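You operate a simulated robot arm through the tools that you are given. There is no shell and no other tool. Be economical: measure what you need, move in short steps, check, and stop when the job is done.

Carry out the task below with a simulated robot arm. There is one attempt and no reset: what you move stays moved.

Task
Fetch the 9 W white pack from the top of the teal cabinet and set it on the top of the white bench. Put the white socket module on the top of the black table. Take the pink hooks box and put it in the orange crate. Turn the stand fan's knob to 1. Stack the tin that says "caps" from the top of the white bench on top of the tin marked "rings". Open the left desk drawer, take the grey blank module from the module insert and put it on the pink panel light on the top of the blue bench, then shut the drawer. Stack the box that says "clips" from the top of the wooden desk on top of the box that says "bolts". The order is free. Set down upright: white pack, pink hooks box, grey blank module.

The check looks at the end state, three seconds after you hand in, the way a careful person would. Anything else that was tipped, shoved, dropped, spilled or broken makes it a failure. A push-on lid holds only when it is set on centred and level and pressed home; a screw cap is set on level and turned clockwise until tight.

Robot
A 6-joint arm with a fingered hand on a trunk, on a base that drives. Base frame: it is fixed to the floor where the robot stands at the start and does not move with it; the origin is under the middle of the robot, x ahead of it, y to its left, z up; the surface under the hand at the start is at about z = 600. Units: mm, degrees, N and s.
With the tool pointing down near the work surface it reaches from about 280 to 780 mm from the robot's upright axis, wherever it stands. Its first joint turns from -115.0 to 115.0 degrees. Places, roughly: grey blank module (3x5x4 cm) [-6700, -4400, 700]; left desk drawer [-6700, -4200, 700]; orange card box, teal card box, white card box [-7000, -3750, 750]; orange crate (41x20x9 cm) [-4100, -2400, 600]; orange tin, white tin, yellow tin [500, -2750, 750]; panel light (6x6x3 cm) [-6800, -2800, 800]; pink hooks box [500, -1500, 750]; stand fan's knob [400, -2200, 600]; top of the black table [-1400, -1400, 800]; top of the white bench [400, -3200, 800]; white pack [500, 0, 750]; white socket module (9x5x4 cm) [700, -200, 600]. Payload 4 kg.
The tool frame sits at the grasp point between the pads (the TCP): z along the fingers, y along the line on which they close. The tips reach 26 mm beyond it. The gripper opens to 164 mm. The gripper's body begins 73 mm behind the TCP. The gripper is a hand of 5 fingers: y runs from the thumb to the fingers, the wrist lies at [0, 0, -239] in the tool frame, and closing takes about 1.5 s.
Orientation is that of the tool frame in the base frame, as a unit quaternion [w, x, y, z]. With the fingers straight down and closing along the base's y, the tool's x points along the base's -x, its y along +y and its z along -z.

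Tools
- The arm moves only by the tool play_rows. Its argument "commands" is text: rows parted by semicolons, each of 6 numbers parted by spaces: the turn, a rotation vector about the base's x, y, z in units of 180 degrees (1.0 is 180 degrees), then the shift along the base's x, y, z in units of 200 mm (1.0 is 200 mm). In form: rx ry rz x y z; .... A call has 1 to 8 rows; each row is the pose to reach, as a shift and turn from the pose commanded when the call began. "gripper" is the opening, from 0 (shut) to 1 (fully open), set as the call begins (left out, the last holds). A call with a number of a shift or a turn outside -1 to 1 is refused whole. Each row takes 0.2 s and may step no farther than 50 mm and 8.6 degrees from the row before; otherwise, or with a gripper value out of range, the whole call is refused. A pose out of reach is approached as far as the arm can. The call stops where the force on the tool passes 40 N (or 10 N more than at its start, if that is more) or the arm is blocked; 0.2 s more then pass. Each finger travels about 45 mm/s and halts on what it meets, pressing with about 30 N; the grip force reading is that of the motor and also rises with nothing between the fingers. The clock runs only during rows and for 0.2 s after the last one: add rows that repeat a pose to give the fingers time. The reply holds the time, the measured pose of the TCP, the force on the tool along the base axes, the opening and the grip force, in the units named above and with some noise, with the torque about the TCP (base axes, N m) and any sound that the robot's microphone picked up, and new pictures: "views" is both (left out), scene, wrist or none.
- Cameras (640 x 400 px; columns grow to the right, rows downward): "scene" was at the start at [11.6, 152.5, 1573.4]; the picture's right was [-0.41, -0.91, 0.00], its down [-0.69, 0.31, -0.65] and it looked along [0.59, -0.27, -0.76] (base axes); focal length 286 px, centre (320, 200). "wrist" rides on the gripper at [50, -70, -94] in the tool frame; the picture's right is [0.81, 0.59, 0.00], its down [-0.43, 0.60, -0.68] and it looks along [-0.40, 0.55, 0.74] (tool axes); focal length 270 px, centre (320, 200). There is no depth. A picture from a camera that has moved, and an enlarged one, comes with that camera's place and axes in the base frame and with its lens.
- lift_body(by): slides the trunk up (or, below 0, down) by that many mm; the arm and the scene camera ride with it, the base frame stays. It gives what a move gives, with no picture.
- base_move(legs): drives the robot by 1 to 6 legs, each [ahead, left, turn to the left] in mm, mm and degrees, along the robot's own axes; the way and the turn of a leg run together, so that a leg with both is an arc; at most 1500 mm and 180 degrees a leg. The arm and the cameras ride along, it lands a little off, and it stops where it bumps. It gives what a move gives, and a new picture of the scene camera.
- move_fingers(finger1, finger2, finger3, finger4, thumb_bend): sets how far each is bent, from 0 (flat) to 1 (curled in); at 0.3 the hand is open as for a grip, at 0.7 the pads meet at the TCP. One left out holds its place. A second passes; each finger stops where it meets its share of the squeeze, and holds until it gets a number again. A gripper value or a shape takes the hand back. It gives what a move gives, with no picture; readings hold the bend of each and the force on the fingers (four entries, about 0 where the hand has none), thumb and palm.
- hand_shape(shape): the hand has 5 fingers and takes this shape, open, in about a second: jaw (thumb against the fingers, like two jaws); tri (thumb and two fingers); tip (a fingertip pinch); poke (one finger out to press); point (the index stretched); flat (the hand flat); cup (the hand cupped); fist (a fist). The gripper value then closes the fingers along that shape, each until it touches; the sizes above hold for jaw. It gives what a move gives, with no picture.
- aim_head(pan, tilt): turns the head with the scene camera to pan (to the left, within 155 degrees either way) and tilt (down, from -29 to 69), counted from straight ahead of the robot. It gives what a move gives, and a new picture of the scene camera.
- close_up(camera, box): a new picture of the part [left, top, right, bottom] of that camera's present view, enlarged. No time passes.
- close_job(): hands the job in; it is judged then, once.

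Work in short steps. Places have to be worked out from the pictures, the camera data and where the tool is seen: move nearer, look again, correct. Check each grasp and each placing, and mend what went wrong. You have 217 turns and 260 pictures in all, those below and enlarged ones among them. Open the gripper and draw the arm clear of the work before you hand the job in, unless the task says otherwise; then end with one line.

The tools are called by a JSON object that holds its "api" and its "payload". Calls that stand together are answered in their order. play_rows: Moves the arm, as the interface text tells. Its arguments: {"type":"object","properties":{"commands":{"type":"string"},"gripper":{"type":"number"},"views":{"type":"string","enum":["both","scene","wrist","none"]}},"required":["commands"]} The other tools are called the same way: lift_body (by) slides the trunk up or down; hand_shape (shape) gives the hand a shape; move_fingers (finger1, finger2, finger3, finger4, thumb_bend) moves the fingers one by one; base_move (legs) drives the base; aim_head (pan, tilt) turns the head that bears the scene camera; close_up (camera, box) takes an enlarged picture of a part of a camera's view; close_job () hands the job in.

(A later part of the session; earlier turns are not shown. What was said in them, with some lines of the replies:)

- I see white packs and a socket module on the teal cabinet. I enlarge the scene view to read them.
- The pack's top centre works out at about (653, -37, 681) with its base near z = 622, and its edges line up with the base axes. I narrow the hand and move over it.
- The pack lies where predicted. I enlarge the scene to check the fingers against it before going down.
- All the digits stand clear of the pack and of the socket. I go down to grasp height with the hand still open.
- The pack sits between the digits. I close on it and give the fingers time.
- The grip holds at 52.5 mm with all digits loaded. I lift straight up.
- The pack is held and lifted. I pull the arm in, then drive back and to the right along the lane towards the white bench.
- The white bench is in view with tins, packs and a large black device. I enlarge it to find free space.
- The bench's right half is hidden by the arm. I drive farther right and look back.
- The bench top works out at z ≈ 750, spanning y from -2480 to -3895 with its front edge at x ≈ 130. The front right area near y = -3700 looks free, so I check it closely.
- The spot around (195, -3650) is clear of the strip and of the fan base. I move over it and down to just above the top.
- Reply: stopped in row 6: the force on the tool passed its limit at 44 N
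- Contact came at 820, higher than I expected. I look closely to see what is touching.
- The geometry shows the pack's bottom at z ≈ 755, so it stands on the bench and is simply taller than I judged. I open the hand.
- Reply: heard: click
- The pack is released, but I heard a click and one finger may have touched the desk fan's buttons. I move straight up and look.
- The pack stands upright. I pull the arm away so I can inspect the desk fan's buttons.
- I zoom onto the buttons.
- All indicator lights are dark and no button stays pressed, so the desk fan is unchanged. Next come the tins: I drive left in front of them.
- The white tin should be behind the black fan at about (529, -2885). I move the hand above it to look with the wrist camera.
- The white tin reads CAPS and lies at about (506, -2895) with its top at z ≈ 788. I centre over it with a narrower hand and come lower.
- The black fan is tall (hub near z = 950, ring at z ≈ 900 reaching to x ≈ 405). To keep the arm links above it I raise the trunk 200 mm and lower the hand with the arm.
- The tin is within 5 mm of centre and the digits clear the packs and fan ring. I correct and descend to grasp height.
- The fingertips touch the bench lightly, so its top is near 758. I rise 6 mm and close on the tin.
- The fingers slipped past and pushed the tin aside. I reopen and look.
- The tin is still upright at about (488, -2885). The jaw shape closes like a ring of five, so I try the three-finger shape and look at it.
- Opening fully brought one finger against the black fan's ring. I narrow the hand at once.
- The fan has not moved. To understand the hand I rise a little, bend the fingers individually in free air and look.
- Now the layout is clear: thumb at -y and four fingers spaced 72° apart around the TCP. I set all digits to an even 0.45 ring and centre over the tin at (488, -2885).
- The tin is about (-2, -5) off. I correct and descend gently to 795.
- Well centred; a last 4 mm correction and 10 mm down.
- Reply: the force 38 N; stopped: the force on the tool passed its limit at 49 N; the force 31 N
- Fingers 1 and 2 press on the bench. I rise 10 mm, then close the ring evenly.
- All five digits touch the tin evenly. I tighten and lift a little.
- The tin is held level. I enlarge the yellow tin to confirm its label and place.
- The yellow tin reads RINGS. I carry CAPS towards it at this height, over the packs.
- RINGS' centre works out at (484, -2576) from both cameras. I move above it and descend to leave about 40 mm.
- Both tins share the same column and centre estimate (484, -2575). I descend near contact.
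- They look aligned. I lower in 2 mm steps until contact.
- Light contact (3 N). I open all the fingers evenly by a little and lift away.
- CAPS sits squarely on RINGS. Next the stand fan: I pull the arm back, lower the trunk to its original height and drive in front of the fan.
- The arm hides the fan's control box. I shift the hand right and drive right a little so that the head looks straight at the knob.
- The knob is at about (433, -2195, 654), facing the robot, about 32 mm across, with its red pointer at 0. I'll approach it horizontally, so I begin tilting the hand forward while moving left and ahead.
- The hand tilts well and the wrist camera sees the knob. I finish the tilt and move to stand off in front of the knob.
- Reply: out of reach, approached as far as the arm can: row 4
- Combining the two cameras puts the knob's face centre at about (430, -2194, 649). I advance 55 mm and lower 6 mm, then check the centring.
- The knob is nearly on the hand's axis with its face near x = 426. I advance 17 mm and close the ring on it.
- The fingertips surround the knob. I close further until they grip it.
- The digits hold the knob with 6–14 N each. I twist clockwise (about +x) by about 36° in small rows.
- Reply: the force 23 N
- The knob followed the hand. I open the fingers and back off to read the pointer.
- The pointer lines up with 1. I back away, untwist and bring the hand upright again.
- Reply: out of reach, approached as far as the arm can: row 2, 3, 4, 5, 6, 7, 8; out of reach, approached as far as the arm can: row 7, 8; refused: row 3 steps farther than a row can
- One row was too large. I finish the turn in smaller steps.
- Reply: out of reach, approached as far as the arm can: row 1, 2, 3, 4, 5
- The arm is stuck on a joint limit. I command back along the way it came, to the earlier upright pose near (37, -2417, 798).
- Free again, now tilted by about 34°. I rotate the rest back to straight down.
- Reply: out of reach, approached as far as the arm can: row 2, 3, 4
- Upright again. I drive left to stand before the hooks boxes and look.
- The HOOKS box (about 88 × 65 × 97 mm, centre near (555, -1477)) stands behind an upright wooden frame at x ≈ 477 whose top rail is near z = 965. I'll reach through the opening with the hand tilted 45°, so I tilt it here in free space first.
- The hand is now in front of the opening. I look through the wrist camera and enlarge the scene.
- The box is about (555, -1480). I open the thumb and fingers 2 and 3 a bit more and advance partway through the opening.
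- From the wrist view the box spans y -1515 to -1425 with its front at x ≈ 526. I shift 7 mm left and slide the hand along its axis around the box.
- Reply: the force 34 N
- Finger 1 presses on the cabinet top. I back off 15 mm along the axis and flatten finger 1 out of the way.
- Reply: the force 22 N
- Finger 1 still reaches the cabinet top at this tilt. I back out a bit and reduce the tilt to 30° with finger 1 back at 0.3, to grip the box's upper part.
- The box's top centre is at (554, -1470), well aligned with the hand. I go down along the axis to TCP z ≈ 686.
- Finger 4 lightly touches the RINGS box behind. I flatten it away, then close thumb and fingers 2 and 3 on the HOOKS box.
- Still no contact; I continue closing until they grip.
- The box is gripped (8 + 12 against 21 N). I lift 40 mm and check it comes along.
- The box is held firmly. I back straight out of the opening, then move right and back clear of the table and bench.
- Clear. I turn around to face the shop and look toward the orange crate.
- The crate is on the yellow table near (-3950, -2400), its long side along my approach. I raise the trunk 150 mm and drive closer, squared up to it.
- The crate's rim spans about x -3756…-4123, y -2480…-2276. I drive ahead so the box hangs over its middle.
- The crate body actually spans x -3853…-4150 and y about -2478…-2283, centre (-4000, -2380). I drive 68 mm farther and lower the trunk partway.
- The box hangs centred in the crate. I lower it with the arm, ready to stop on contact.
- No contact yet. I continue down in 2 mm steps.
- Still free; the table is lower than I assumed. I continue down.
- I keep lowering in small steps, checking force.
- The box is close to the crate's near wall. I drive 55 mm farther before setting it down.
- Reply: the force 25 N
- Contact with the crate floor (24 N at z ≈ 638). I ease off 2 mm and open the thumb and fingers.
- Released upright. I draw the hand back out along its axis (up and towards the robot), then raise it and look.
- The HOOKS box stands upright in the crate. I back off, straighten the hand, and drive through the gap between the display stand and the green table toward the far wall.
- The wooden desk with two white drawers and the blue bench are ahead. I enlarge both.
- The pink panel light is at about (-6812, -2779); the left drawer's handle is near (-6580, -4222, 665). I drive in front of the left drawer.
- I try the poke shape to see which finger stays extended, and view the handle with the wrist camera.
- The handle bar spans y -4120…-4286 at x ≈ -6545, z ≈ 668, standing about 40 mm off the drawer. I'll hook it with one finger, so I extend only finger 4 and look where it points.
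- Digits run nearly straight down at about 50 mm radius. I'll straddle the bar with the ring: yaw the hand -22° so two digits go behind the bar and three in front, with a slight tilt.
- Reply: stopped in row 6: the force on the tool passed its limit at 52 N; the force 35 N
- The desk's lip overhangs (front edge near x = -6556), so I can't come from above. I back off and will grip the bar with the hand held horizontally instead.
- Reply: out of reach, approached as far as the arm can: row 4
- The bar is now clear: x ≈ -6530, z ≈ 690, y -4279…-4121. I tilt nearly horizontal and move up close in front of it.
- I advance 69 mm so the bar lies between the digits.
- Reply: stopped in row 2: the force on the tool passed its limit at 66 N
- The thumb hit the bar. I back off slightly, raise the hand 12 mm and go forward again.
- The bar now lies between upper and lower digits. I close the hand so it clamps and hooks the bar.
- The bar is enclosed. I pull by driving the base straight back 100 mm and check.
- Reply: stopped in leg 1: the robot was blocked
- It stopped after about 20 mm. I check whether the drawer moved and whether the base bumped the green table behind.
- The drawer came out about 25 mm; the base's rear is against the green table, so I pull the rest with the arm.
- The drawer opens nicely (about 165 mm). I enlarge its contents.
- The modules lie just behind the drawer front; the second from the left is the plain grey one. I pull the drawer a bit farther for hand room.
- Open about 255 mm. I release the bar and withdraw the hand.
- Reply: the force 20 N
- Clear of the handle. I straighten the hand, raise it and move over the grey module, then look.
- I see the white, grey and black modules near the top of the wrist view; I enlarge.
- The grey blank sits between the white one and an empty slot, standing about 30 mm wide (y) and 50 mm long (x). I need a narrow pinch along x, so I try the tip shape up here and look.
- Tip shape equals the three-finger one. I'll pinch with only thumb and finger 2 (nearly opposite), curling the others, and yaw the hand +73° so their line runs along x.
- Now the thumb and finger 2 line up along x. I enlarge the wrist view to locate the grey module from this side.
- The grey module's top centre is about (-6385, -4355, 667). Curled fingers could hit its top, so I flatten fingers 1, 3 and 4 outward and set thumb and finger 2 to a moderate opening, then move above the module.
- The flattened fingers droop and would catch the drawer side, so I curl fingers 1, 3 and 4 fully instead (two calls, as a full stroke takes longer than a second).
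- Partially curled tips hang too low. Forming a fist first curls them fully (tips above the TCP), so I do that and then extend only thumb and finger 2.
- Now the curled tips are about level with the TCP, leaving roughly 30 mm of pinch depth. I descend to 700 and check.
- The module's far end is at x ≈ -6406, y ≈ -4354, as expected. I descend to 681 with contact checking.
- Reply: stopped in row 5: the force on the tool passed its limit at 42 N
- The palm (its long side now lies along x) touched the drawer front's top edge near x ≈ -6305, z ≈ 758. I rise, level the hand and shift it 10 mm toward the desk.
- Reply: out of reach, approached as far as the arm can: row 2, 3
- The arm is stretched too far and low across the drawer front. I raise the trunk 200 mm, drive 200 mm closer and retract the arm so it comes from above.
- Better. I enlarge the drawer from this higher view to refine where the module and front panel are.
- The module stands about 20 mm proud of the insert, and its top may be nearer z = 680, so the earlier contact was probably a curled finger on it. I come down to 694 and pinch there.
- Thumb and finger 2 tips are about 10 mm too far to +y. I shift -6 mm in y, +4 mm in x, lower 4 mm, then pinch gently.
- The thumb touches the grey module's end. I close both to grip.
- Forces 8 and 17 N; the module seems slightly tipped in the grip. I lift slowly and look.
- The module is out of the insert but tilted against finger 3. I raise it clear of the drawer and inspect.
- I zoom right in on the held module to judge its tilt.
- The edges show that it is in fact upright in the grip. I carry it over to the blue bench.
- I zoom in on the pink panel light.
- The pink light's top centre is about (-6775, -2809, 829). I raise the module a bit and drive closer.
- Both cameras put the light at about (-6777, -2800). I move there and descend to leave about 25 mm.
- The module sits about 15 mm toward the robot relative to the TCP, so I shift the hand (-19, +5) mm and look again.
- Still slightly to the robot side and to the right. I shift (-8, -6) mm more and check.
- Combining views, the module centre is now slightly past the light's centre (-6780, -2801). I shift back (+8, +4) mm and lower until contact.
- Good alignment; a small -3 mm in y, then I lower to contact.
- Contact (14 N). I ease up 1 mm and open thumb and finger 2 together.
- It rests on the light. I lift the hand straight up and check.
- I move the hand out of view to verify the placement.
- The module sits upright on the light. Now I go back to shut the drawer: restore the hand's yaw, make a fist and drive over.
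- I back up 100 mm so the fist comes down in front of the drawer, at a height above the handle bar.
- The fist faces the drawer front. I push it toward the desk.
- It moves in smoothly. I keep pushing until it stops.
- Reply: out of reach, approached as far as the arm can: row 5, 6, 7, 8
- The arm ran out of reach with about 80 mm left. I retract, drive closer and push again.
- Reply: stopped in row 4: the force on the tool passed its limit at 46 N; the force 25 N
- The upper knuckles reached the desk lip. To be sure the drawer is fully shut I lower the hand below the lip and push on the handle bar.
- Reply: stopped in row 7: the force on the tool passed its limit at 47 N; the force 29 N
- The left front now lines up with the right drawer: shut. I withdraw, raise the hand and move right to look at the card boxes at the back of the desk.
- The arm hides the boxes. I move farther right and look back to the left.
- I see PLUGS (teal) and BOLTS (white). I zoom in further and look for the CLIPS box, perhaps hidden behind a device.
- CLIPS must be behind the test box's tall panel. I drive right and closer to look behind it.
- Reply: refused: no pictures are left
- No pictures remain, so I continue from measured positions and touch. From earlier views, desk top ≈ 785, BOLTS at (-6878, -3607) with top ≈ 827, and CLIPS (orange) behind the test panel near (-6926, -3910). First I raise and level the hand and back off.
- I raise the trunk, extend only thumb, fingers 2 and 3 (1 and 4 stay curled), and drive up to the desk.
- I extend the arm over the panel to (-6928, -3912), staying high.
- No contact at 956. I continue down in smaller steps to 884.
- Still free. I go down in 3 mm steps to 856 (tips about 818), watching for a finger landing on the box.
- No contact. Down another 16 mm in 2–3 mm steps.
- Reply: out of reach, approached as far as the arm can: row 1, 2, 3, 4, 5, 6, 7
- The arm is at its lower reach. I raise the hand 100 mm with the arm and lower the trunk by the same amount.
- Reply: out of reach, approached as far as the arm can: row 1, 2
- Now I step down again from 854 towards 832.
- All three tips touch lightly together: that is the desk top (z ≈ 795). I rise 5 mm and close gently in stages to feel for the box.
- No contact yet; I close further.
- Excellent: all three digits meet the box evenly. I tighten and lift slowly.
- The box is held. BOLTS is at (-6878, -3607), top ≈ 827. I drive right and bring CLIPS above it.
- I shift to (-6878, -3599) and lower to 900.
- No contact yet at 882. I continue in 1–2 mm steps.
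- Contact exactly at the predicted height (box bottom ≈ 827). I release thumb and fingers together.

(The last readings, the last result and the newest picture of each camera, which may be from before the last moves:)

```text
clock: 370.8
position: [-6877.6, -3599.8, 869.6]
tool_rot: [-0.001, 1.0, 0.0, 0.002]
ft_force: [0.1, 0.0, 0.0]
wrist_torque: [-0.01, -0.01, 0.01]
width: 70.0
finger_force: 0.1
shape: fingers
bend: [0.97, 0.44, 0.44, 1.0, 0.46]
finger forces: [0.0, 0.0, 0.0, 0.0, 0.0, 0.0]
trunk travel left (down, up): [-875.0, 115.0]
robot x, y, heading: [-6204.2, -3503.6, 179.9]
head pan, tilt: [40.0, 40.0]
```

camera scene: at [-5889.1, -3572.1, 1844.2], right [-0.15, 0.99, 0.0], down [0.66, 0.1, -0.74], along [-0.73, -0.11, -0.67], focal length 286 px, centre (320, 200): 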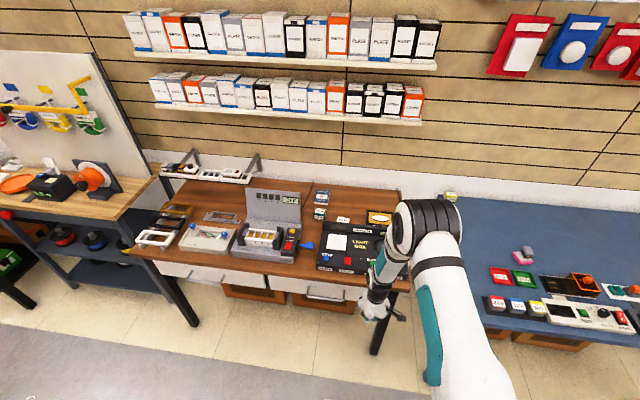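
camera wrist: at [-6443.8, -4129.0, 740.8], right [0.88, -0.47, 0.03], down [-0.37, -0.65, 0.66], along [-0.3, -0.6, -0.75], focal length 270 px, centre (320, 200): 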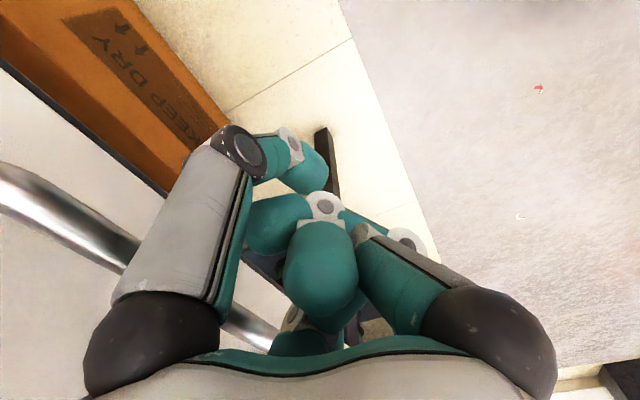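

Released cleanly. I lift straight up and back out, then retract the arm for travelling.

{"api": "play_rows", "payload": {"commands": "0 0 0 0 0 0.03; 0 0 0 0 0 0.1; 0 0 0 0 0 0.25; 0 0 0 0 0 0.5; 0 0 0 0 0 0.75; 0 0 0 0 0 0.95; 0 0 0 0 0 0.95", "views": "none"}}

{"api": "base_move", "payload": {"legs": [[-450, 0, 0], [0, -220, 0]]}}

{"api": "play_rows", "payload": {"commands": "0 0 0 0.2 0 0; 0 0 0 0.4 0 0; 0 0 0 0.6 0 0; 0 0 0 0.8 0 0; 0 0 0 1 0.1 0; 0 0 0 1 0.1 0", "views": "none"}}

```text
clock: 372.4
position: [-6881.5, -3600.0, 1057.2]
tool_rot: [0.0, 1.0, 0.0, 0.001]
ft_force: [0.8, -0.4, -0.9]
wrist_torque: [0.01, 0.01, -0.01]
width: 69.5
finger_force: 0.0
shape: fingers
bend: [0.97, 0.44, 0.44, 1.0, 0.46]
finger forces: [0.0, 0.1, 0.0, 0.1, 0.0, 0.0]
trunk travel left (down, up): [-875.0, 115.0]
robot x, y, heading: [-6205.0, -3502.0, 179.8]
head pan, tilt: [40.0, 40.0]
no pictures are left
```

```text
clock: 376.3
position: [-6431.4, -3388.6, 1058.2]
tool_rot: [0.001, 1.0, 0.004, 0.0]
ft_force: [-0.2, 0.6, -0.4]
wrist_torque: [-0.04, 0.01, 0.02]
width: 70.1
finger_force: 0.1
shape: fingers
bend: [0.97, 0.44, 0.44, 1.0, 0.46]
finger forces: [0.0, 0.0, 0.1, 0.1, 0.0, 0.0]
trunk travel left (down, up): [-875.0, 115.0]
robot x, y, heading: [-5757.2, -3291.8, -179.9]
head pan, tilt: [40.0, 40.0]
```

```text
clock: 377.7
position: [-6230.6, -3370.0, 1057.6]
tool_rot: [0.001, 1.0, 0.004, 0.001]
ft_force: [0.6, -0.3, -0.1]
wrist_torque: [0.0, -0.03, 0.0]
width: 69.9
finger_force: 0.1
shape: fingers
bend: [0.97, 0.44, 0.44, 1.0, 0.46]
finger forces: [0.0, 0.1, 0.1, 0.0, 0.0, 0.0]
trunk travel left (down, up): [-875.0, 115.0]
robot x, y, heading: [-5756.5, -3289.9, -179.7]
head pan, tilt: [40.0, 40.0]
no pictures are left
```

I turn around in place and check the heading.

{"api": "base_move", "payload": {"legs": [[0, 0, 90], [0, 0, 89.7]]}}

```text
clock: 385.8
position: [-5281.1, -3206.9, 1058.5]
tool_rot: [-0.001, -0.005, 1.0, 0.0]
ft_force: [0.3, -1.5, 0.8]
wrist_torque: [0.0, 0.01, 0.02]
width: 69.8
finger_force: 0.1
shape: fingers
bend: [0.97, 0.44, 0.44, 1.0, 0.46]
finger forces: [0.0, 0.0, 0.0, 0.1, 0.1, 0.1]
trunk travel left (down, up): [-875.0, 115.0]
robot x, y, heading: [-5751.9, -3286.6, 0.5]
head pan, tilt: [40.0, 40.0]
```

{"api": "base_move", "payload": {"legs": [[1500, 0, -0.5], [1500, 0, 0]]}}

```text
clock: 400.4
position: [-2242.2, -3216.9, 1058.3]
tool_rot: [0.0, 0.005, 1.0, 0.001]
ft_force: [-0.1, -0.3, 0.1]
wrist_torque: [-0.03, -0.02, 0.01]
width: 70.2
finger_force: 0.0
shape: fingers
bend: [0.97, 0.44, 0.44, 1.0, 0.46]
finger forces: [0.0, 0.0, 0.0, 0.0, 0.0, 0.1]
trunk travel left (down, up): [-875.0, 115.0]
robot x, y, heading: [-2720.1, -3286.5, -0.6]
head pan, tilt: [40.0, 40.0]
```

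{"api": "base_move", "payload": {"legs": [[1500, 0, 0.6], [0, 400, 0], [780, 0, 0]]}}

{"api": "base_move", "payload": {"legs": [[0, 1400, 0], [0, 1300, 0]]}}

```text
clock: 413.8
position: [51.1, -2858.7, 1058.6]
tool_rot: [-0.002, 0.01, 1.0, 0.0]
ft_force: [0.3, 0.5, 0.1]
wrist_torque: [0.02, 0.01, 0.02]
width: 69.8
finger_force: 0.0
shape: fingers
bend: [0.97, 0.44, 0.44, 1.0, 0.46]
finger forces: [0.0, 0.0, 0.0, 0.0, 0.1, 0.0]
trunk travel left (down, up): [-875.0, 115.0]
robot x, y, heading: [-425.3, -2928.2, -1.3]
head pan, tilt: [40.0, 40.0]
```

```text
clock: 426.9
position: [149.1, -170.7, 1058.2]
tool_rot: [-0.001, 0.018, 1.0, 0.0]
ft_force: [0.0, -0.4, 0.6]
wrist_torque: [-0.02, 0.05, 0.01]
width: 70.0
finger_force: 0.0
shape: fingers
bend: [0.97, 0.44, 0.44, 1.0, 0.46]
finger forces: [0.1, 0.0, 0.0, 0.0, 0.0, 0.0]
trunk travel left (down, up): [-875.0, 115.0]
robot x, y, heading: [-328.4, -230.4, -2.1]
head pan, tilt: [40.0, 40.0]
```

I lower the trunk to its starting height, straighten the heading and drive up to the cabinet.

{"api": "lift_body", "payload": {"by": -250}}

{"api": "base_move", "payload": {"legs": [[0, 0, 2.1], [290, 0, 0]]}}

{"api": "move_fingers", "payload": {"finger1": 0.3, "finger2": 0.3, "finger3": 0.3, "finger4": 0.3, "thumb_bend": 0.3}}

```text
clock: 429.5
position: [148.6, -169.7, 808.7]
tool_rot: [-0.001, 0.018, 1.0, -0.001]
ft_force: [-0.3, 0.7, 0.2]
wrist_torque: [0.0, 0.04, -0.03]
width: 70.2
finger_force: 0.0
shape: fingers
bend: [0.97, 0.44, 0.44, 1.0, 0.46]
finger forces: [0.1, 0.0, 0.0, 0.0, 0.0, 0.1]
trunk travel left (down, up): [-625.0, 365.0]
robot x, y, heading: [-327.8, -229.7, -2.3]
head pan, tilt: [40.0, 40.0]
```

```text
clock: 431.8
position: [436.9, -152.7, 807.8]
tool_rot: [0.0, 0.0, 1.0, 0.0]
ft_force: [0.5, -0.1, 0.1]
wrist_torque: [0.02, -0.01, -0.01]
width: 70.3
finger_force: 0.0
shape: fingers
bend: [0.97, 0.44, 0.44, 1.0, 0.46]
finger forces: [0.0, 0.0, 0.0, 0.1, 0.0, 0.0]
trunk travel left (down, up): [-625.0, 365.0]
robot x, y, heading: [-38.7, -231.9, -0.2]
head pan, tilt: [40.0, 40.0]
```

```text
clock: 432.8
position: [439.1, -154.6, 807.8]
tool_rot: [0.0, 0.0, 1.0, 0.0]
ft_force: [-0.2, 0.3, 0.1]
wrist_torque: [-0.05, -0.01, 0.0]
width: 90.3
finger_force: 0.1
shape: fingers
bend: [0.3, 0.3, 0.3, 0.3, 0.3]
finger forces: [0.0, 0.1, 0.1, 0.0, 0.1, 0.0]
trunk travel left (down, up): [-625.0, 365.0]
robot x, y, heading: [-37.0, -231.4, 0.2]
head pan, tilt: [40.0, 40.0]
```

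I set fingers 1 and 4 to pinch the socket's 50 mm width (others stay open) and move over its centre at (677, -175).

{"api": "move_fingers", "payload": {"finger1": 0.45, "finger4": 0.45}}

{"api": "play_rows", "payload": {"commands": "0 0 0 0.2 -0.02 0; 0 0 0 0.4 -0.04 0; 0 0 0 0.6 -0.06 0; 0 0 0 0.8 -0.08 0; 0 0 0 1 -0.08 0; 0 0 0 1 -0.08 0", "views": "none"}}

{"api": "play_rows", "payload": {"commands": "0 0 0 0.19 0 -0.1; 0 0 0 0.19 0 -0.3; 0 0 0 0.19 0 -0.5; 0 0 0 0.19 0 -0.65; 0 0 0 0.19 0 -0.65", "views": "none"}}

```text
clock: 433.8
position: [438.3, -154.3, 808.7]
tool_rot: [-0.001, 0.0, 1.0, 0.0]
ft_force: [0.0, -0.8, 0.1]
wrist_torque: [0.0, 0.0, 0.0]
width: 76.3
finger_force: 0.0
shape: fingers
bend: [0.45, 0.3, 0.3, 0.45, 0.3]
finger forces: [0.1, 0.1, 0.1, 0.1, 0.0, 0.1]
trunk travel left (down, up): [-625.0, 365.0]
robot x, y, heading: [-36.3, -229.7, -0.3]
head pan, tilt: [40.0, 40.0]
```

```text
clock: 435.2
position: [636.4, -167.6, 807.6]
tool_rot: [-0.001, 0.0, 1.0, 0.0]
ft_force: [0.4, 0.8, 0.7]
wrist_torque: [0.0, -0.01, 0.01]
width: 76.0
finger_force: 0.1
shape: fingers
bend: [0.45, 0.3, 0.3, 0.45, 0.3]
finger forces: [0.1, 0.1, 0.0, 0.1, 0.0, 0.1]
trunk travel left (down, up): [-625.0, 365.0]
robot x, y, heading: [-37.9, -232.4, -0.2]
head pan, tilt: [40.0, 40.0]
no pictures are left
```

```text
clock: 436.4
position: [675.0, -169.2, 678.5]
tool_rot: [-0.001, 0.0, 1.0, 0.0]
ft_force: [-0.3, -0.4, 0.0]
wrist_torque: [0.01, 0.03, 0.0]
width: 76.5
finger_force: 0.1
shape: fingers
bend: [0.45, 0.3, 0.3, 0.45, 0.3]
finger forces: [0.0, 0.0, 0.0, 0.0, 0.0, 0.0]
trunk travel left (down, up): [-625.0, 365.0]
robot x, y, heading: [-38.2, -230.4, -0.1]
head pan, tilt: [40.0, 40.0]
no pictures are left
```

Over the socket at 678, no contact. I go down in small steps to 645.

{"api": "play_rows", "payload": {"commands": "0 0 0 0.01 0 -0.04; 0 0 0 0.01 0 -0.07; 0 0 0 0.01 0 -0.1; 0 0 0 0.01 0 -0.13; 0 0 0 0.01 0 -0.15; 0 0 0 0.01 0 -0.165; 0 0 0 0.01 0 -0.165", "views": "none"}}

{"api": "move_fingers", "payload": {"finger1": 0.52, "finger4": 0.52}}

{"api": "move_fingers", "payload": {"finger1": 0.58, "finger4": 0.58}}

```text
clock: 438.0
position: [678.8, -169.6, 646.4]
tool_rot: [-0.001, 0.001, 1.0, 0.0]
ft_force: [-0.2, 0.5, -0.1]
wrist_torque: [0.01, 0.0, 0.02]
width: 76.5
finger_force: 0.0
shape: fingers
bend: [0.45, 0.3, 0.3, 0.45, 0.3]
finger forces: [0.0, 0.1, 0.1, 0.0, 0.0, 0.0]
trunk travel left (down, up): [-625.0, 365.0]
robot x, y, heading: [-39.6, -231.3, 0.0]
head pan, tilt: [40.0, 40.0]
no pictures are left
```

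```text
clock: 439.0
position: [679.1, -168.9, 645.7]
tool_rot: [-0.001, -0.001, 1.0, -0.001]
ft_force: [-0.5, -0.2, -0.4]
wrist_torque: [0.01, 0.0, 0.0]
width: 72.5
finger_force: 0.1
shape: fingers
bend: [0.52, 0.3, 0.3, 0.52, 0.3]
finger forces: [0.0, 0.0, 0.1, 0.0, 0.0, 0.0]
trunk travel left (down, up): [-625.0, 365.0]
robot x, y, heading: [-41.5, -232.9, 0.0]
head pan, tilt: [40.0, 40.0]
```

```text
clock: 440.0
position: [678.0, -169.9, 645.9]
tool_rot: [-0.001, 0.0, 1.0, 0.0]
ft_force: [0.5, 0.4, -0.4]
wrist_torque: [-0.01, 0.01, -0.02]
width: 71.0
finger_force: 0.1
shape: fingers
bend: [0.57, 0.3, 0.3, 0.57, 0.3]
finger forces: [0.0, 0.1, 0.0, 0.0, 0.1, 0.0]
trunk travel left (down, up): [-625.0, 365.0]
robot x, y, heading: [-38.3, -231.6, -0.2]
head pan, tilt: [40.0, 40.0]
```

{"api": "move_fingers", "payload": {"finger1": 0.63, "finger4": 0.63}}

{"api": "move_fingers", "payload": {"finger1": 0.75, "finger4": 0.75}}

```text
clock: 441.0
position: [678.3, -169.3, 646.1]
tool_rot: [-0.001, 0.0, 1.0, 0.0]
ft_force: [-0.2, -0.1, -1.1]
wrist_torque: [0.03, -0.01, 0.01]
width: 72.4
finger_force: 3.5
shape: fingers
bend: [0.6, 0.3, 0.3, 0.6, 0.3]
finger forces: [3.2, 0.0, 0.0, 3.3, 0.0, 0.0]
trunk travel left (down, up): [-625.0, 365.0]
robot x, y, heading: [-40.8, -230.6, -0.1]
head pan, tilt: [40.0, 40.0]
```

```text
clock: 442.0
position: [678.3, -169.9, 646.0]
tool_rot: [0.0, 0.0, 1.0, 0.0]
ft_force: [0.0, 0.0, 0.4]
wrist_torque: [0.02, -0.02, -0.01]
width: 74.6
finger_force: 8.5
shape: fingers
bend: [0.61, 0.3, 0.3, 0.61, 0.3]
finger forces: [8.9, 0.1, 0.0, 8.6, 0.0, 0.0]
trunk travel left (down, up): [-625.0, 365.0]
robot x, y, heading: [-37.7, -232.8, -0.3]
head pan, tilt: [40.0, 40.0]
```

A symmetric pinch (9 N each side). I lift slowly and check the load.

{"api": "play_rows", "payload": {"commands": "0 0 0 0 0 0.03; 0 0 0 0 0 0.08; 0 0 0 0 0 0.15; 0 0 0 0 0 0.3; 0 0 0 0 0 0.5; 0 0 0 0 0 0.7; 0 0 0 0 0 0.9; 0 0 0 0 0 0.9", "views": "none"}}

```text
clock: 444.0
position: [641.2, -174.6, 779.2]
tool_rot: [-0.048, -0.001, 0.999, -0.005]
ft_force: [-0.2, 0.4, -0.6]
wrist_torque: [0.02, 0.03, 0.01]
width: 74.9
finger_force: 9.0
shape: fingers
bend: [0.61, 0.3, 0.3, 0.61, 0.3]
finger forces: [8.8, 0.0, 0.1, 8.4, 0.0, 0.0]
trunk travel left (down, up): [-625.0, 365.0]
robot x, y, heading: [-40.8, -231.8, -0.1]
head pan, tilt: [40.0, 40.0]
stopped in row 8: the arm was blocked; the commanded pose is now the measured one
no pictures are left
```

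The arm was blocked by something near the top; the module is still held. I pull straight back toward the robot while levelling the hand.

{"api": "play_rows", "payload": {"commands": "0 0 0 -0.1 0 0; 0.001 -0.01 0 -0.25 0 0; 0.002 -0.02 0 -0.4 0 0; 0.003 -0.0306 0 -0.6 0 0; 0.003 -0.0306 0 -0.8 0 0.02; 0.003 -0.0306 0 -1 0 0.05; 0.003 -0.0306 0 -1 0 0.05", "views": "none"}}

```text
clock: 445.8
position: [416.0, -183.8, 758.2]
tool_rot: [-0.017, 0.001, 1.0, -0.001]
ft_force: [0.4, -0.2, -0.4]
wrist_torque: [-0.03, -0.01, -0.01]
width: 74.7
finger_force: 8.1
shape: fingers
bend: [0.61, 0.3, 0.3, 0.61, 0.3]
finger forces: [8.6, 0.1, 0.0, 8.2, 0.1, 0.0]
trunk travel left (down, up): [-625.0, 365.0]
robot x, y, heading: [-48.3, -234.5, -0.4]
head pan, tilt: [40.0, 40.0]
stopped in row 7: the arm was blocked; the commanded pose is now the measured one
no pictures are left
```

Probably the elbow touches a lamp hanging above. I lower the trunk 60 mm to relieve it, then back the base away.

{"api": "lift_body", "payload": {"by": -60}}

{"api": "base_move", "payload": {"legs": [[-300, 0, 0]]}}

```text
clock: 446.8
position: [436.1, -176.3, 716.2]
tool_rot: [-0.01, -0.001, 1.0, -0.001]
ft_force: [-0.9, -0.4, -0.5]
wrist_torque: [-0.04, 0.0, -0.01]
width: 74.9
finger_force: 8.3
shape: fingers
bend: [0.61, 0.3, 0.3, 0.61, 0.3]
finger forces: [8.6, 0.1, 0.1, 8.2, 0.0, 0.0]
trunk travel left (down, up): [-565.0, 425.0]
robot x, y, heading: [-36.9, -233.7, -0.0]
head pan, tilt: [40.0, 40.0]
```

```text
clock: 448.9
position: [136.1, -177.0, 715.6]
tool_rot: [-0.011, -0.002, 1.0, -0.001]
ft_force: [0.2, -0.8, -0.7]
wrist_torque: [-0.02, 0.01, -0.01]
width: 74.6
finger_force: 8.5
shape: fingers
bend: [0.61, 0.3, 0.3, 0.61, 0.3]
finger forces: [8.6, 0.0, 0.0, 8.1, 0.0, 0.0]
trunk travel left (down, up): [-565.0, 425.0]
robot x, y, heading: [-341.3, -230.7, 0.0]
head pan, tilt: [40.0, 40.0]
```

Free, and the socket is still held. I drive back to the north side of the black table, raise the trunk and turn to face it.

{"api": "base_move", "payload": {"legs": [[-1220, 0, 0], [0, -60, 0]]}}

{"api": "lift_body", "payload": {"by": 280}}

{"api": "base_move", "payload": {"legs": [[0, 0, -90]]}}

```text
clock: 455.5
position: [-1065.9, -238.2, 717.3]
tool_rot: [-0.01, -0.007, 1.0, -0.001]
ft_force: [1.0, -0.7, -0.1]
wrist_torque: [0.01, 0.03, 0.05]
width: 74.6
finger_force: 8.3
shape: fingers
bend: [0.61, 0.3, 0.3, 0.61, 0.3]
finger forces: [8.6, 0.0, 0.0, 8.1, 0.0, 0.1]
trunk travel left (down, up): [-565.0, 425.0]
robot x, y, heading: [-1543.0, -301.6, 1.0]
head pan, tilt: [40.0, 40.0]
```

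```text
clock: 458.4
position: [-1064.7, -237.8, 997.0]
tool_rot: [-0.01, -0.007, 1.0, -0.001]
ft_force: [-0.5, -0.1, -0.9]
wrist_torque: [0.0, -0.02, 0.04]
width: 74.3
finger_force: 8.3
shape: fingers
bend: [0.61, 0.3, 0.3, 0.61, 0.3]
finger forces: [8.6, 0.0, 0.0, 8.0, 0.1, 0.0]
trunk travel left (down, up): [-845.0, 145.0]
robot x, y, heading: [-1545.1, -298.2, 0.7]
head pan, tilt: [40.0, 40.0]
```

```text
clock: 462.6
position: [-1474.4, -775.3, 995.5]
tool_rot: [-0.008, 0.698, 0.716, 0.006]
ft_force: [0.2, -0.2, -0.3]
wrist_torque: [0.04, 0.03, -0.01]
width: 74.7
finger_force: 8.0
shape: fingers
bend: [0.61, 0.3, 0.3, 0.61, 0.3]
finger forces: [8.2, 0.1, 0.0, 7.7, 0.1, 0.0]
trunk travel left (down, up): [-845.0, 145.0]
robot x, y, heading: [-1543.0, -298.8, -88.8]
head pan, tilt: [40.0, 40.0]
```

I drive 150 mm closer and extend the hand over the free west part of the table at (-1565, -1120).

{"api": "base_move", "payload": {"legs": [[150, -60, -1.2]]}}

{"api": "play_rows", "payload": {"commands": "0 0 0 -0.04 -0.2 0; 0 0 0 -0.08 -0.4 0; 0 0 0 -0.12 -0.6 0; 0 0 0 -0.16 -0.8 0; 0 0 0 -0.18 -0.98 0; 0 0 0 -0.18 -0.98 0", "views": "none"}}

```text
clock: 464.0
position: [-1542.1, -925.6, 996.6]
tool_rot: [-0.009, 0.704, 0.71, 0.007]
ft_force: [0.4, -0.1, -0.2]
wrist_torque: [0.01, -0.03, 0.02]
width: 74.7
finger_force: 8.1
shape: fingers
bend: [0.61, 0.3, 0.3, 0.61, 0.3]
finger forces: [8.2, 0.0, 0.0, 7.7, 0.0, 0.0]
trunk travel left (down, up): [-845.0, 145.0]
robot x, y, heading: [-1601.0, -447.6, -89.7]
head pan, tilt: [40.0, 40.0]
```

```text
clock: 465.4
position: [-1576.6, -1120.4, 996.9]
tool_rot: [-0.007, 0.704, 0.711, 0.007]
ft_force: [1.0, -0.3, 0.1]
wrist_torque: [0.01, 0.01, 0.01]
width: 74.8
finger_force: 7.6
shape: fingers
bend: [0.61, 0.3, 0.3, 0.61, 0.3]
finger forces: [8.1, 0.1, 0.1, 7.6, 0.0, 0.1]
trunk travel left (down, up): [-845.0, 145.0]
robot x, y, heading: [-1601.9, -449.0, -89.6]
head pan, tilt: [40.0, 40.0]
no pictures are left
```

I level the hand and descend to 830, then in small steps.

{"api": "play_rows", "payload": {"commands": "-0.0063 0 -0.003 0 0 -0.2; -0.0063 0 -0.003 0 0 -0.4; -0.0063 0 -0.003 0 0 -0.6; -0.0063 0 -0.003 0 0 -0.75; -0.0063 0 -0.003 0 0 -0.83; -0.0063 0 -0.003 0 0 -0.83", "views": "none"}}

{"api": "play_rows", "payload": {"commands": "0 0 0 0 0 -0.02; 0 0 0 0 0 -0.04; 0 0 0 0 0 -0.06; 0 0 0 0 0 -0.08; 0 0 0 0 0 -0.1; 0 0 0 0 0 -0.12; 0 0 0 0 0 -0.14; 0 0 0 0 0 -0.14", "views": "none"}}

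```text
clock: 466.8
position: [-1576.3, -1120.6, 830.0]
tool_rot: [-0.001, 0.707, 0.707, 0.0]
ft_force: [-0.2, 0.1, -1.0]
wrist_torque: [-0.03, -0.02, -0.01]
width: 74.8
finger_force: 7.7
shape: fingers
bend: [0.61, 0.3, 0.3, 0.61, 0.3]
finger forces: [8.1, 0.0, 0.0, 7.4, 0.0, 0.0]
trunk travel left (down, up): [-845.0, 145.0]
robot x, y, heading: [-1603.7, -449.4, -89.6]
head pan, tilt: [40.0, 40.0]
no pictures are left
```

```text
clock: 468.6
position: [-1577.4, -1121.1, 802.5]
tool_rot: [-0.001, 0.707, 0.707, 0.0]
ft_force: [-0.2, 0.3, -1.0]
wrist_torque: [0.0, 0.0, 0.01]
width: 74.9
finger_force: 7.9
shape: fingers
bend: [0.61, 0.3, 0.3, 0.61, 0.3]
finger forces: [8.0, 0.0, 0.0, 7.6, 0.0, 0.1]
trunk travel left (down, up): [-845.0, 145.0]
robot x, y, heading: [-1602.7, -446.9, -89.6]
head pan, tilt: [40.0, 40.0]
no pictures are left
```

{"api": "play_rows", "payload": {"commands": "0 0 0 0 0 -0.015; 0 0 0 0 0 -0.03; 0 0 0 0 0 -0.045; 0 0 0 0 0 -0.06; 0 0 0 0 0 -0.075; 0 0 0 0 0 -0.09; 0 0 0 0 0 -0.105; 0 0 0 0 0 -0.105", "views": "none"}}

{"api": "play_rows", "payload": {"commands": "0 0 0 0 0 -0.012; 0 0 0 0 0 -0.024; 0 0 0 0 0 -0.036; 0 0 0 0 0 -0.048; 0 0 0 0 0 -0.06; 0 0 0 0 0 -0.07; 0 0 0 0 0 -0.08; 0 0 0 0 0 -0.08", "views": "none"}}

```text
clock: 470.4
position: [-1576.6, -1121.3, 783.1]
tool_rot: [0.0, 0.707, 0.707, -0.001]
ft_force: [-0.7, -2.9, 15.5]
wrist_torque: [-0.12, 0.11, 0.03]
width: 75.0
finger_force: 10.4
shape: fingers
bend: [0.62, 0.3, 0.3, 0.62, 0.3]
finger forces: [9.4, 0.1, 0.0, 12.4, 0.1, 0.0]
trunk travel left (down, up): [-845.0, 145.0]
robot x, y, heading: [-1600.4, -447.2, -89.5]
head pan, tilt: [40.0, 40.0]
no pictures are left
```

```text
clock: 471.0
position: [-1578.0, -1123.1, 782.9]
tool_rot: [0.002, 0.707, 0.707, -0.002]
ft_force: [-0.8, 6.0, 24.6]
wrist_torque: [0.65, 0.17, 0.01]
width: 76.2
finger_force: 17.9
shape: fingers
bend: [0.61, 0.3, 0.3, 0.63, 0.3]
finger forces: [26.7, 0.1, 0.0, 8.7, 0.0, 0.0]
trunk travel left (down, up): [-845.0, 145.0]
robot x, y, heading: [-1602.2, -444.3, -89.5]
head pan, tilt: [40.0, 40.0]
stopped in row 3: the force on the tool passed its limit at 42 N (the readings are from after the stop); the commanded pose is now the measured one
no pictures are left
```

Firm contact near 785, i.e. a surface at about 740, matching the table top. I ease up 2 mm and open the pinch.

{"api": "play_rows", "payload": {"commands": "0 0 0 0 0 0.006; 0 0 0 0 0 0.01; 0 0 0 0 0 0.01", "views": "none"}}

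{"api": "move_fingers", "payload": {"finger1": 0.54, "finger4": 0.54}}

{"api": "move_fingers", "payload": {"finger1": 0.42, "finger4": 0.42}}

{"api": "play_rows", "payload": {"commands": "0 0 0 0 0 0.03; 0 0 0 0 0 0.12; 0 0 0 0 0 0.3; 0 0 0 0 0 0.5; 0 0 0 0 0 0.75; 0 0 0 0 0 0.95; 0 0 0 0 0 0.95", "views": "none"}}

```text
clock: 471.8
position: [-1577.6, -1122.8, 781.8]
tool_rot: [0.001, 0.707, 0.707, -0.003]
ft_force: [-1.2, 0.7, 17.6]
wrist_torque: [0.2, 0.09, 0.03]
width: 75.3
finger_force: 14.8
shape: fingers
bend: [0.61, 0.3, 0.3, 0.62, 0.3]
finger forces: [17.6, 0.0, 0.0, 10.5, 0.0, 0.1]
trunk travel left (down, up): [-845.0, 145.0]
robot x, y, heading: [-1605.1, -449.3, -89.5]
head pan, tilt: [40.0, 40.0]
no pictures are left
```

```text
clock: 472.8
position: [-1577.4, -1122.4, 783.0]
tool_rot: [0.001, 0.707, 0.707, -0.001]
ft_force: [5.8, 0.0, 21.0]
wrist_torque: [-0.06, 0.06, 0.02]
width: 73.5
finger_force: 10.4
shape: fingers
bend: [0.58, 0.3, 0.3, 0.58, 0.3]
finger forces: [10.5, 0.0, 0.0, 10.7, 0.0, 0.0]
trunk travel left (down, up): [-845.0, 145.0]
robot x, y, heading: [-1596.1, -447.8, -89.6]
head pan, tilt: [40.0, 40.0]
```

```text
clock: 473.8
position: [-1576.5, -1122.5, 781.9]
tool_rot: [0.001, 0.707, 0.707, -0.002]
ft_force: [0.6, -2.0, 21.7]
wrist_torque: [-0.02, 0.35, -0.04]
width: 73.1
finger_force: 11.2
shape: fingers
bend: [0.46, 0.3, 0.3, 0.42, 0.3]
finger forces: [13.5, 0.0, 0.1, 8.6, 0.0, 0.0]
trunk travel left (down, up): [-845.0, 145.0]
robot x, y, heading: [-1602.6, -443.1, -89.6]
head pan, tilt: [40.0, 40.0]
```

```text
clock: 475.4
position: [-1580.4, -1121.2, 972.4]
tool_rot: [0.0, 0.707, 0.707, -0.002]
ft_force: [0.0, 0.7, -0.6]
wrist_torque: [0.04, 0.02, -0.02]
width: 78.9
finger_force: 0.1
shape: fingers
bend: [0.42, 0.3, 0.3, 0.42, 0.3]
finger forces: [0.0, 0.0, 0.0, 0.0, 0.0, 0.0]
trunk travel left (down, up): [-845.0, 145.0]
robot x, y, heading: [-1600.0, -448.2, -89.7]
head pan, tilt: [40.0, 40.0]
no pictures are left
```

The socket is released on the table and the fingers are free. I back the robot and arm clear of the table.

{"api": "base_move", "payload": {"legs": [[-350, 0, 0]]}}

{"api": "move_fingers", "payload": {"finger1": 0.3, "finger4": 0.3}}

```text
clock: 477.7
position: [-1578.0, -768.5, 972.3]
tool_rot: [0.001, 0.705, 0.71, -0.003]
ft_force: [-1.0, 0.7, -0.3]
wrist_torque: [0.0, 0.01, 0.0]
width: 79.1
finger_force: 0.1
shape: fingers
bend: [0.42, 0.3, 0.3, 0.42, 0.3]
finger forces: [0.0, 0.0, 0.1, 0.0, 0.0, 0.0]
trunk travel left (down, up): [-845.0, 145.0]
robot x, y, heading: [-1607.2, -94.7, -89.2]
head pan, tilt: [40.0, 40.0]
```

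```text
clock: 478.7
position: [-1578.5, -767.5, 971.6]
tool_rot: [0.0, 0.705, 0.709, -0.001]
ft_force: [0.5, -0.2, -0.5]
wrist_torque: [0.0, -0.01, -0.02]
width: 90.6
finger_force: 0.1
shape: fingers
bend: [0.3, 0.3, 0.3, 0.3, 0.3]
finger forces: [0.0, 0.0, 0.0, 0.0, 0.0, 0.0]
trunk travel left (down, up): [-845.0, 145.0]
robot x, y, heading: [-1605.5, -94.8, -89.2]
head pan, tilt: [40.0, 40.0]
```

The hand is open and clear of the work, so I hand the job in.

{"api": "close_job", "payload": {}}

```text
The job is handed in.
```

All seven parts of the task were carried out and handed in, but the last two (stacking CLIPS on BOLTS and putting the socket module on the black table) were done by touch and position readings after the pictures ran out, so I could not see their result, and near the teal cabinet the arm was blocked, probably by a hanging lamp I could not check.
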